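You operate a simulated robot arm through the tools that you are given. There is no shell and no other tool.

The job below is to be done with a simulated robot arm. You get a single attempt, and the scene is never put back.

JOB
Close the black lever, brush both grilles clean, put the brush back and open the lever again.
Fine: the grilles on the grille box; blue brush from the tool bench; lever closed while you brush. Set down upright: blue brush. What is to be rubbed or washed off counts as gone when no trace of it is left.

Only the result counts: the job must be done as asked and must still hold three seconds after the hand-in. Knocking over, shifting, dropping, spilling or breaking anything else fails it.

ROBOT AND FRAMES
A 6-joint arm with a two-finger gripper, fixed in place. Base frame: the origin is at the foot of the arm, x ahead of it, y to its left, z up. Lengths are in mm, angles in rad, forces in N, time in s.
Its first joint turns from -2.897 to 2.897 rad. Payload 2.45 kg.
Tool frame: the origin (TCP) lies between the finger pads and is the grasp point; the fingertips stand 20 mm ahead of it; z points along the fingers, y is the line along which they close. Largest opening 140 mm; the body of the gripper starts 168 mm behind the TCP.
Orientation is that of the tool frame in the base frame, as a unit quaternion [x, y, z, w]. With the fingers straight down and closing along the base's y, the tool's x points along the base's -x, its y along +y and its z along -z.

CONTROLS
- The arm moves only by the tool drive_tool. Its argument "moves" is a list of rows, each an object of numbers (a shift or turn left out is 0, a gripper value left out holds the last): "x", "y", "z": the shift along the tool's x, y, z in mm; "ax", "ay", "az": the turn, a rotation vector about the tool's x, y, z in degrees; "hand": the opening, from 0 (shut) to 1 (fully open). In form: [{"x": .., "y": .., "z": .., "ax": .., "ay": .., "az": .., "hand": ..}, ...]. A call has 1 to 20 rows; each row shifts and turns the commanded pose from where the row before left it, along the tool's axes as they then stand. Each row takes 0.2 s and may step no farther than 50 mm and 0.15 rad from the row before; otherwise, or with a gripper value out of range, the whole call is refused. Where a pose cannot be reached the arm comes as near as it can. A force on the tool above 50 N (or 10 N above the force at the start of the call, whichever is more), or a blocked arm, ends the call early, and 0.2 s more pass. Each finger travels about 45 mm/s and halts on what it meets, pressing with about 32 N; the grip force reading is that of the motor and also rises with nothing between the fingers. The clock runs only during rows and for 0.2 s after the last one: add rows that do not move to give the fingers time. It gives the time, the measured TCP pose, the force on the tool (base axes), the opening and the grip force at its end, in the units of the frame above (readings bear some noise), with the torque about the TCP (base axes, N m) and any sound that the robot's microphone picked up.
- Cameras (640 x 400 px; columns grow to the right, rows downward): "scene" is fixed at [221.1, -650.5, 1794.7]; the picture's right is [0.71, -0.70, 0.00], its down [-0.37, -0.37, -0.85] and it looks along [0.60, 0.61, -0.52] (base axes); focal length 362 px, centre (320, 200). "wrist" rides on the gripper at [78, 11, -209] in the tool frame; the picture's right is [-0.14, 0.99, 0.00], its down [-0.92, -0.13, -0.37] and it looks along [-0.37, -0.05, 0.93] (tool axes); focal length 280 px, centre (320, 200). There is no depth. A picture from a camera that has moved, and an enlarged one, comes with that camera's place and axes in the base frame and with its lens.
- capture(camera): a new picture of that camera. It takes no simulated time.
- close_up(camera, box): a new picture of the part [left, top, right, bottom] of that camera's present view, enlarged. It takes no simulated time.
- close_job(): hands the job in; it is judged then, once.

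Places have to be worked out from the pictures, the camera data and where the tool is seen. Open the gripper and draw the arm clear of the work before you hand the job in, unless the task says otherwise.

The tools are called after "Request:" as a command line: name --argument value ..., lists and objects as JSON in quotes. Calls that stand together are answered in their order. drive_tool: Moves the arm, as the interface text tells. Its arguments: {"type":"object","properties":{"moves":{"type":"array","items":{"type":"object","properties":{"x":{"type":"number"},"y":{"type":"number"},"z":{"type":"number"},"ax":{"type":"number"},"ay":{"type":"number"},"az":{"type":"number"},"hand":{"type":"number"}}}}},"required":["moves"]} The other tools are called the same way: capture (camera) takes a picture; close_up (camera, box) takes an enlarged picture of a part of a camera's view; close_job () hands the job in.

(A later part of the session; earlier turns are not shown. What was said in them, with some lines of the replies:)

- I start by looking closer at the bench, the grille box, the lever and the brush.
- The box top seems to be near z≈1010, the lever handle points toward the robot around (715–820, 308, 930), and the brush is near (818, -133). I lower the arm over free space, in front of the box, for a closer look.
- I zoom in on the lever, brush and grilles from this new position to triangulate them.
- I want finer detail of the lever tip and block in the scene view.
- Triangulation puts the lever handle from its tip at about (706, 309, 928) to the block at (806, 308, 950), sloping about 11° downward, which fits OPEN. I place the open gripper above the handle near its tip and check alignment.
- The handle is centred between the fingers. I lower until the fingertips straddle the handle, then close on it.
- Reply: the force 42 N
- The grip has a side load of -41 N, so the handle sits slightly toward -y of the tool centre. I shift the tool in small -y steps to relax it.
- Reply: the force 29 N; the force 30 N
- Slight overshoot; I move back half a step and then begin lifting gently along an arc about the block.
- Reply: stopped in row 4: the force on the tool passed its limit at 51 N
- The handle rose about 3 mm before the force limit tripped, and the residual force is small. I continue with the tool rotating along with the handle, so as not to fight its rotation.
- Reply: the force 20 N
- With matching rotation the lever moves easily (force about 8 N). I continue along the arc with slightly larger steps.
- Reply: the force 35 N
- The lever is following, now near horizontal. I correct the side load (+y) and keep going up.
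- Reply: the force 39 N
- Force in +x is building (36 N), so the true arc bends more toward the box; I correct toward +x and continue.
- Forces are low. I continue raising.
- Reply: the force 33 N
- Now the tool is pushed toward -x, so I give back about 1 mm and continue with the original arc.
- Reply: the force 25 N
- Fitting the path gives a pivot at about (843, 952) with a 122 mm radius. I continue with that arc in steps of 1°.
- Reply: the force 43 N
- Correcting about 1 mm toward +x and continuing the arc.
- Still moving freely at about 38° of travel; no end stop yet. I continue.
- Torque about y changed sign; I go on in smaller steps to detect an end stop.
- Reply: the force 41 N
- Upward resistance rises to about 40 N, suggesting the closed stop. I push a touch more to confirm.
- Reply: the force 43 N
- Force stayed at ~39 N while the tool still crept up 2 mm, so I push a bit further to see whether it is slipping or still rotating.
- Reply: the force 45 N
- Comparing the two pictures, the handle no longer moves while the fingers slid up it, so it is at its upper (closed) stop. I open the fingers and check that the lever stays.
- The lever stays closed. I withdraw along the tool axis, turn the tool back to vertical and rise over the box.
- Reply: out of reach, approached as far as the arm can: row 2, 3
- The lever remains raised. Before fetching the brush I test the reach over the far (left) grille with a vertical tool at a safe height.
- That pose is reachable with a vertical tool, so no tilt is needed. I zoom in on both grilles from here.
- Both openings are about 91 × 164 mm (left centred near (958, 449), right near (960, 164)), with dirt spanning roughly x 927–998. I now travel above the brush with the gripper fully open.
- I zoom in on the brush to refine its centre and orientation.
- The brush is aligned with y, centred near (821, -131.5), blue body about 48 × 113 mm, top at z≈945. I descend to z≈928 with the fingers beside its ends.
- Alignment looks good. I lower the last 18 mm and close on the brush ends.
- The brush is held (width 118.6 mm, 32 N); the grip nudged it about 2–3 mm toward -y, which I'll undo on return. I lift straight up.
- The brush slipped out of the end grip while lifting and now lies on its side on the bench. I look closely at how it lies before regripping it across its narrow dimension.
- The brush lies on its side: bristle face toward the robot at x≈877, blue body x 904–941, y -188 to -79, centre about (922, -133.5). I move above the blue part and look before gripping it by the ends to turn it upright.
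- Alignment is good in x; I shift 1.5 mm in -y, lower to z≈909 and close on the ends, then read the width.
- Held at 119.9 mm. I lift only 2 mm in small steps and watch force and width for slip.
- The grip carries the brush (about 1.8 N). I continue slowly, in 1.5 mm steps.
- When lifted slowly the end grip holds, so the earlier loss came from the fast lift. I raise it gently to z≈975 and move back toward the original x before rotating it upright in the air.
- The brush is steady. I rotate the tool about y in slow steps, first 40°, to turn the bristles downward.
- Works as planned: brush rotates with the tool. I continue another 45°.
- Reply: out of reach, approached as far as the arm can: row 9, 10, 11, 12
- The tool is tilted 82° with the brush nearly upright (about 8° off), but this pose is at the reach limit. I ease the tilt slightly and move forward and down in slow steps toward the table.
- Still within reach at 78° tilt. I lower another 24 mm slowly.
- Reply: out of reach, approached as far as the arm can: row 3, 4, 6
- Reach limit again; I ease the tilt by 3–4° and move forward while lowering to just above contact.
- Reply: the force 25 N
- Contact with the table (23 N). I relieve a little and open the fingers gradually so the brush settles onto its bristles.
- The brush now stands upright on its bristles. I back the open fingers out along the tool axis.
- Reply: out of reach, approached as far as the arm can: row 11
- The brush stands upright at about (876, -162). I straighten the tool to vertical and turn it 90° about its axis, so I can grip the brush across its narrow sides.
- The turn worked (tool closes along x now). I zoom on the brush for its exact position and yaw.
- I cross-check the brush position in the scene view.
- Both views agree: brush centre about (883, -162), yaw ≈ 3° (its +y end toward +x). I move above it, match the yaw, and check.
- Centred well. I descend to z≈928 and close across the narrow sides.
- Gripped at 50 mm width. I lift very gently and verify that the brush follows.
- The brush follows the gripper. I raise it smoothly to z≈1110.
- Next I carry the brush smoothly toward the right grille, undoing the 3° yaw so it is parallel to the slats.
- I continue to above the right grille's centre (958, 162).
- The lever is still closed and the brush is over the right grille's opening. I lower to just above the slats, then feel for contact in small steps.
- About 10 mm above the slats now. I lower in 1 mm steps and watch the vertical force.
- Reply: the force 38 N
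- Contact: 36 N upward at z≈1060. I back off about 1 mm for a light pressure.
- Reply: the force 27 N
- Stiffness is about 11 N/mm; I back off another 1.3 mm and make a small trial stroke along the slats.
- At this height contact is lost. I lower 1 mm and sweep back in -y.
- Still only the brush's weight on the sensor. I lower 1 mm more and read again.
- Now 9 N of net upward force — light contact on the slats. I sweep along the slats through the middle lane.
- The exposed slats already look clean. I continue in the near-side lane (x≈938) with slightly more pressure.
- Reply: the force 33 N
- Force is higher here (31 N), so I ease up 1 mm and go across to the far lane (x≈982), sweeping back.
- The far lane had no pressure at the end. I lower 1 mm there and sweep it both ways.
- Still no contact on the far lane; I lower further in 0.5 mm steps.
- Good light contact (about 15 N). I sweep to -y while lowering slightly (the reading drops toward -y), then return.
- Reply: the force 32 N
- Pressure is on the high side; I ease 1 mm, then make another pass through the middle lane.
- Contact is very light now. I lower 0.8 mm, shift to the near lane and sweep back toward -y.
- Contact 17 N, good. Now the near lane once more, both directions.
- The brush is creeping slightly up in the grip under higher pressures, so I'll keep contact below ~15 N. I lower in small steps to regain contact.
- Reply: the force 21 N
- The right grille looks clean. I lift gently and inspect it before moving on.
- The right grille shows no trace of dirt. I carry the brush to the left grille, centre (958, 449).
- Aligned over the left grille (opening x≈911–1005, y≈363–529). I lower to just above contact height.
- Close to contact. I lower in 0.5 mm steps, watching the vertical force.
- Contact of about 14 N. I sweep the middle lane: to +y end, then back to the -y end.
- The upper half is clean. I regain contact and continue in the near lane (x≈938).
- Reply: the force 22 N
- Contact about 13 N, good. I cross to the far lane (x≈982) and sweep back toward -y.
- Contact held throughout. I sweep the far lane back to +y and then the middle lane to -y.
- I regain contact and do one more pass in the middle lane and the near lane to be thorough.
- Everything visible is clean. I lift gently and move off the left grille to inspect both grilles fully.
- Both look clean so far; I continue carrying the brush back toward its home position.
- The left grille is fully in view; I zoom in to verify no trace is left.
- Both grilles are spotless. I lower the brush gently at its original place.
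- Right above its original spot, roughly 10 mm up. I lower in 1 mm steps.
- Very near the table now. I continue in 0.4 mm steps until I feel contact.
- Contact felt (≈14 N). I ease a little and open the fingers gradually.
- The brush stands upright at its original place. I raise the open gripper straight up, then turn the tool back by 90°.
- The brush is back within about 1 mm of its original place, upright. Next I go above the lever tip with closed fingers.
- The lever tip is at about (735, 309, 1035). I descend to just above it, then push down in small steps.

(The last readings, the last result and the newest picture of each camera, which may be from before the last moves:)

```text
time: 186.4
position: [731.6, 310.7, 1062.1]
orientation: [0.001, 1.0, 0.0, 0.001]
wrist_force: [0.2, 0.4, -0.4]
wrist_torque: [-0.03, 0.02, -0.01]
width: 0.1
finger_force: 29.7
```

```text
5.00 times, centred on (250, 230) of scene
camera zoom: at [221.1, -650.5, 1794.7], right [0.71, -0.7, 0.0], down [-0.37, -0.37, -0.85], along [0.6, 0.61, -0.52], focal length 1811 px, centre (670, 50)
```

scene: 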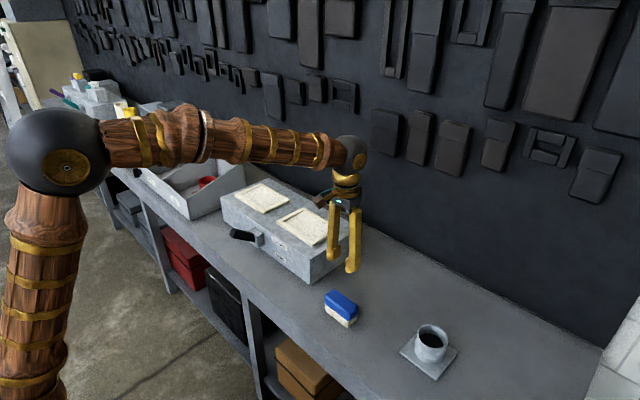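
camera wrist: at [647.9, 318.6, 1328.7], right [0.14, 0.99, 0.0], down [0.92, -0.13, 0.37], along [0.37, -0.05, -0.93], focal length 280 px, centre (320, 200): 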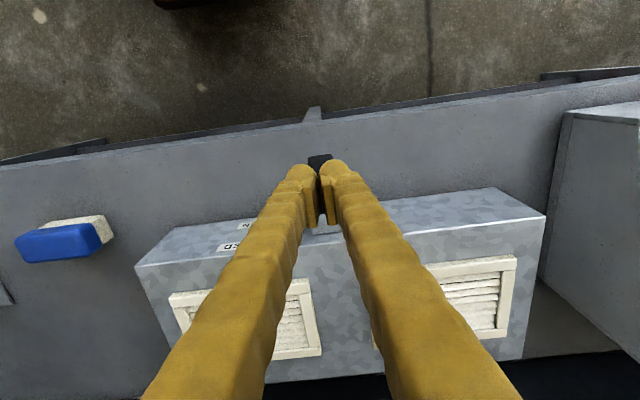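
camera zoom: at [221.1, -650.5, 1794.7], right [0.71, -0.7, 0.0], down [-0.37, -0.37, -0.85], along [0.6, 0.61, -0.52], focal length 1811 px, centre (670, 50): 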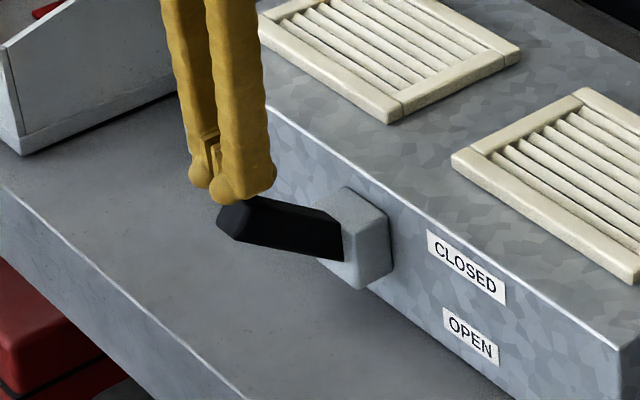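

Just above the handle tip. I push down in 2 mm steps and watch the forces.

Request:
drive_tool --moves '[{"z": 2}, {"z": 2}, {"z": 2}, {"z": 2}, {"z": 2}, {"z": 2}]'

Request:
close_up --camera "scene" --box '[190, 190, 310, 270]'

```text
time: 187.8
position: [732.5, 310.2, 1050.5]
orientation: [0.001, 1.0, 0.0, 0.001]
wrist_force: [0.2, 0.0, 1.2]
wrist_torque: [-0.04, 0.01, 0.03]
width: 0.0
finger_force: 30.1
```

```text
5.00 times, centred on (250, 230) of scene
camera zoom: at [221.1, -650.5, 1794.7], right [0.71, -0.7, 0.0], down [-0.37, -0.37, -0.85], along [0.6, 0.61, -0.52], focal length 1811 px, centre (670, 50)
```

zoom: 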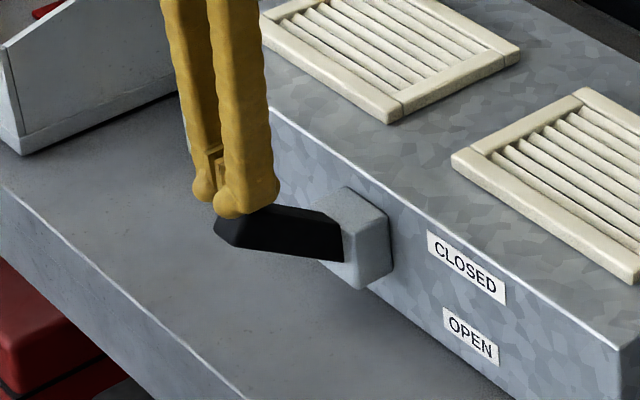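

The handle is yielding under a light push. I continue downward.

Request:
drive_tool --moves '[{"z": 2.5}, {"z": 2.5}, {"z": 2.5}, {"z": 2.5}, {"z": 2.5}, {"z": 2.5}, {"z": 2.5}, {"z": 2.5}, {"z": 2.5}, {"z": 2.5}, {"z": 2.5}, {"z": 2.5}]'

Request:
close_up --camera "scene" --box '[190, 190, 310, 270]'

```text
time: 190.4
position: [733.5, 308.8, 1019.7]
orientation: [0.0, 1.0, 0.0, 0.001]
wrist_force: [0.5, -0.2, -0.1]
wrist_torque: [0.03, 0.01, 0.02]
width: 0.0
finger_force: 29.1
```

```text
5.00 times, centred on (250, 230) of scene
camera zoom: at [221.1, -650.5, 1794.7], right [0.71, -0.7, 0.0], down [-0.37, -0.37, -0.85], along [0.6, 0.61, -0.52], focal length 1811 px, centre (670, 50)
```

zoom: 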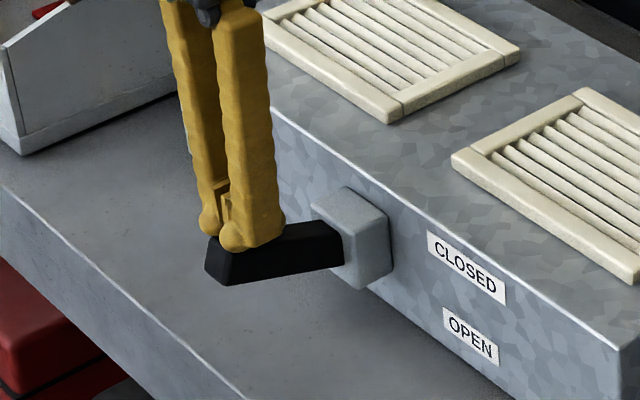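

Lever is going down easily. I continue toward the open position.

Request:
drive_tool --moves '[{"z": 2.5}, {"z": 2.5}, {"z": 2.5}, {"z": 2.5}, {"z": 2.5}, {"z": 2.5}, {"z": 2.5}, {"z": 2.5}, {"z": 2.5}, {"z": 2.5}, {"z": 2.5}, {"z": 2.5}, {"z": 2.5}, {"z": 2.5}, {"z": 2.5}, {"z": 2.5}]'

Request:
close_up --camera "scene" --box '[190, 190, 310, 270]'

```text
time: 193.8
position: [732.5, 309.7, 980.6]
orientation: [-0.001, 1.0, 0.001, 0.002]
wrist_force: [0.8, 0.2, -0.2]
wrist_torque: [-0.03, 0.02, 0.01]
width: 0.0
finger_force: 29.4
```

```text
5.00 times, centred on (250, 230) of scene
camera zoom: at [221.1, -650.5, 1794.7], right [0.71, -0.7, 0.0], down [-0.37, -0.37, -0.85], along [0.6, 0.61, -0.52], focal length 1811 px, centre (670, 50)
```

zoom: 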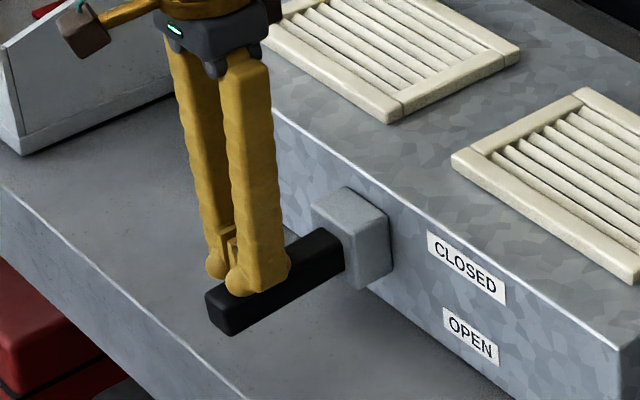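

About 8–10 mm of tip travel remains to the original position. I keep pushing slowly to find the lower stop.

Request:
drive_tool --moves '[{"z": 1.5}, {"z": 1.5}, {"z": 1.5}, {"z": 1.5}, {"z": 1.5}, {"z": 1.5}, {"z": 0}]'

Request:
close_up --camera "scene" --box '[226, 222, 274, 264]'

```text
time: 195.4
position: [733.1, 310.5, 971.5]
orientation: [0.0, 1.0, 0.0, 0.001]
wrist_force: [0.3, -0.5, -0.8]
wrist_torque: [0.01, 0.01, 0.01]
width: 0.2
finger_force: 29.5
```

```text
9.52 times, centred on (250, 243) of scene
camera zoom: at [221.1, -650.5, 1794.7], right [0.71, -0.7, 0.0], down [-0.37, -0.37, -0.85], along [0.6, 0.61, -0.52], focal length 3450 px, centre (987, -210)
```

zoom: 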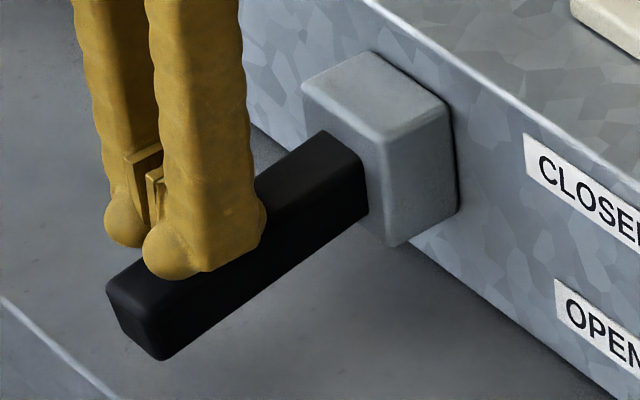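

The handle is within about 1 mm of its original open position. I press slightly further until I feel the stop.

Request:
drive_tool --moves '[{"z": 0.7}, {"z": 0.7}, {"z": 0.7}, {"z": 0}]'

Request:
close_up --camera "scene" --box '[226, 222, 274, 264]'

```text
time: 196.4
position: [733.6, 309.9, 968.7]
orientation: [0.0, 1.0, 0.0, 0.0]
wrist_force: [-0.6, 0.1, 0.0]
wrist_torque: [-0.03, 0.04, -0.02]
width: 0.0
finger_force: 29.3
```

```text
9.52 times, centred on (250, 243) of scene
camera zoom: at [221.1, -650.5, 1794.7], right [0.71, -0.7, 0.0], down [-0.37, -0.37, -0.85], along [0.6, 0.61, -0.52], focal length 3450 px, centre (987, -210)
```

zoom: 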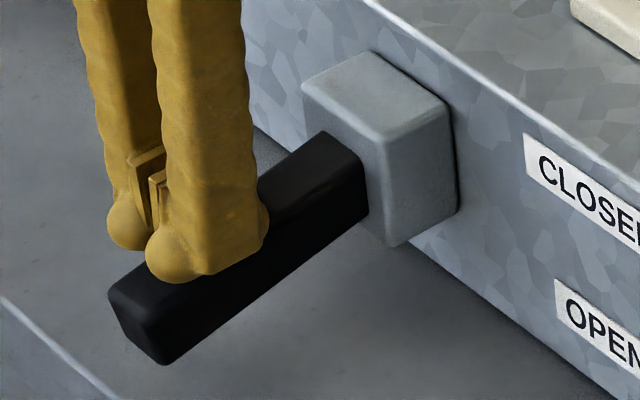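

The handle now matches its original open position. I press just 1 mm more to check that the stop is reached.

Request:
drive_tool --moves '[{"z": 0.5}, {"z": 0.5}, {"z": 0}]'

Request:
close_up --camera "scene" --box '[226, 222, 274, 264]'

```text
time: 197.2
position: [733.2, 310.1, 968.1]
orientation: [0.0, 1.0, 0.001, 0.002]
wrist_force: [2.2, -3.4, 14.2]
wrist_torque: [-0.08, -0.22, -0.04]
width: 6.3
finger_force: 29.8
```

```text
9.52 times, centred on (250, 243) of scene
camera zoom: at [221.1, -650.5, 1794.7], right [0.71, -0.7, 0.0], down [-0.37, -0.37, -0.85], along [0.6, 0.61, -0.52], focal length 3450 px, centre (987, -210)
```

zoom: 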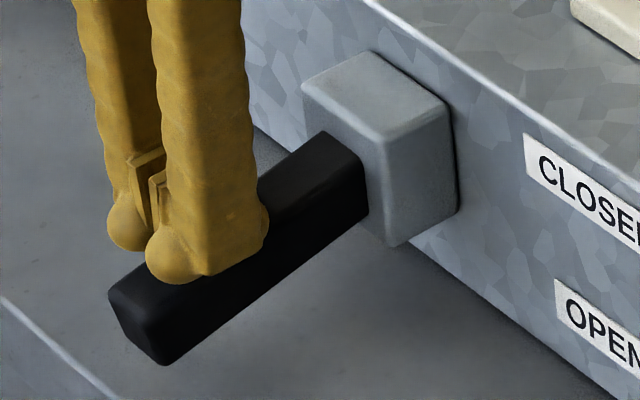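

The force jumped to 14 N with no further handle motion: the lever is at its open stop. I raise the tool, open the gripper and draw the arm clear.

Request:
drive_tool --moves '[{"z": -5}, {"z": -20}, {"z": -40}, {"z": -45}, {"z": -45, "hand": 1.0}, {"z": -45}, {"z": -45}, {"z": -45}, {"z": -45, "x": 15}, {"x": 45}, {"x": 45}, {"x": 0}, {"x": 0}]'

Request:
capture --camera "scene"

Request:
capture --camera "wrist"

Request:
close_up --camera "scene" --box '[226, 222, 274, 264]'

Request:
close_up --camera "scene" --box '[300, 280, 480, 390]'

Request:
close_up --camera "scene" --box '[232, 174, 346, 252]'

```text
time: 200.0
position: [628.9, 309.5, 1304.6]
orientation: [0.0, 1.0, 0.002, 0.0]
wrist_force: [-0.2, 0.2, -0.3]
wrist_torque: [0.01, 0.02, 0.0]
width: 139.8
finger_force: 0.1
```

```text
taken
```

scene: 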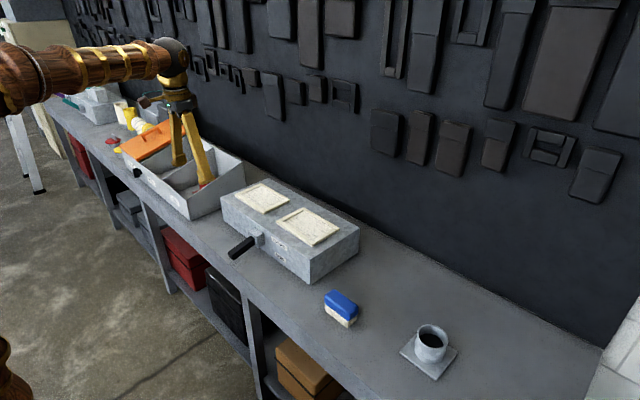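

```text
taken
camera wrist: at [549.9, 319.8, 1513.8], right [0.14, 0.99, 0.0], down [0.92, -0.13, 0.37], along [0.37, -0.05, -0.93], focal length 280 px, centre (320, 200)
```

wrist: 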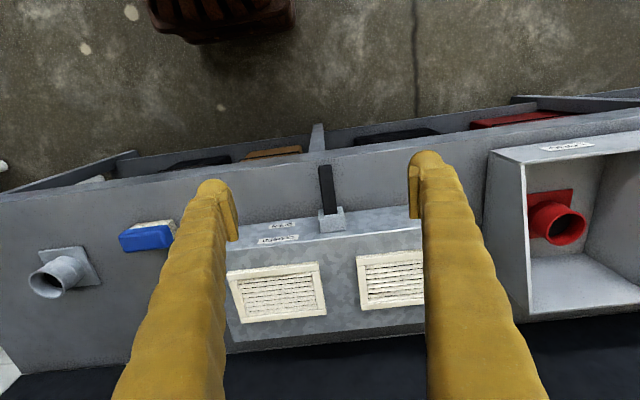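

```text
9.52 times, centred on (250, 243) of scene
camera zoom: at [221.1, -650.5, 1794.7], right [0.71, -0.7, 0.0], down [-0.37, -0.37, -0.85], along [0.6, 0.61, -0.52], focal length 3450 px, centre (987, -210)
```

zoom: 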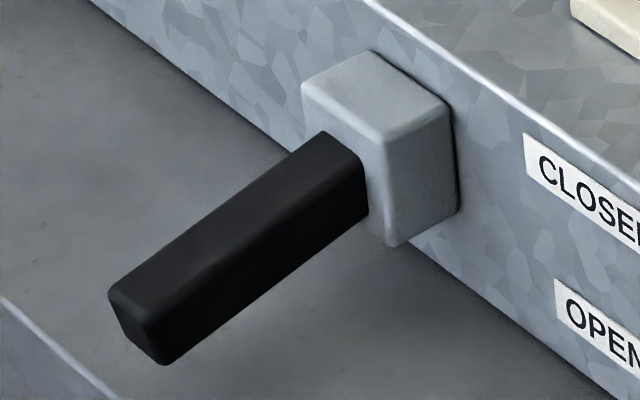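

```text
3.56 times, centred on (390, 335) of scene
camera zoom: at [221.1, -650.5, 1794.7], right [0.71, -0.7, 0.0], down [-0.37, -0.37, -0.85], along [0.6, 0.61, -0.52], focal length 1288 px, centre (71, -280)
```

zoom: 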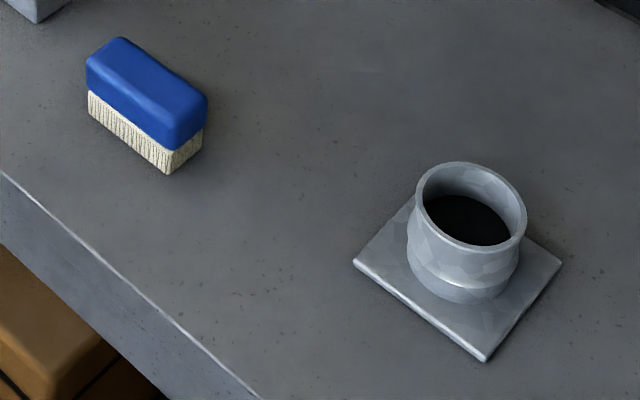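

```text
5.13 times, centred on (289, 213) of scene
camera zoom: at [221.1, -650.5, 1794.7], right [0.71, -0.7, 0.0], down [-0.37, -0.37, -0.85], along [0.6, 0.61, -0.52], focal length 1858 px, centre (479, 133)
```

zoom: 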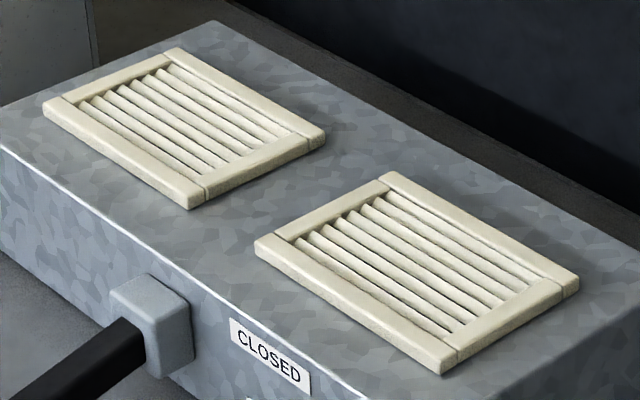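

The pictures show both grilles clean, the lever back at its open position, and the brush upright in its original place. The box and the cup have not moved, and the arm is clear with the gripper open, so I hand the job in.

Request:
close_job

```text
The job is handed in.
```

The job is done and handed in, but I dropped the brush once along the way.

- **Grilles:** both were brushed with the lever closed, and close-up pictures show no trace of dirt on either.
- **Brush:** it stands upright on its bristles, within about 1 mm of where it started.
- **Lever:** it is back at its open stop, matching its original position in the pictures.
- **Surroundings:** the grille box and the cup are where they were. The arm is clear with the gripper open.

The drop happened on the first lift, when the brush slipped out of the gripper, fell on its side and slid about 60 mm across the bench. I stood it back up, regripped it across its narrow sides and moved slowly after that. It touched nothing else when it fell, but I don't know whether the judging counts that drop against the job.
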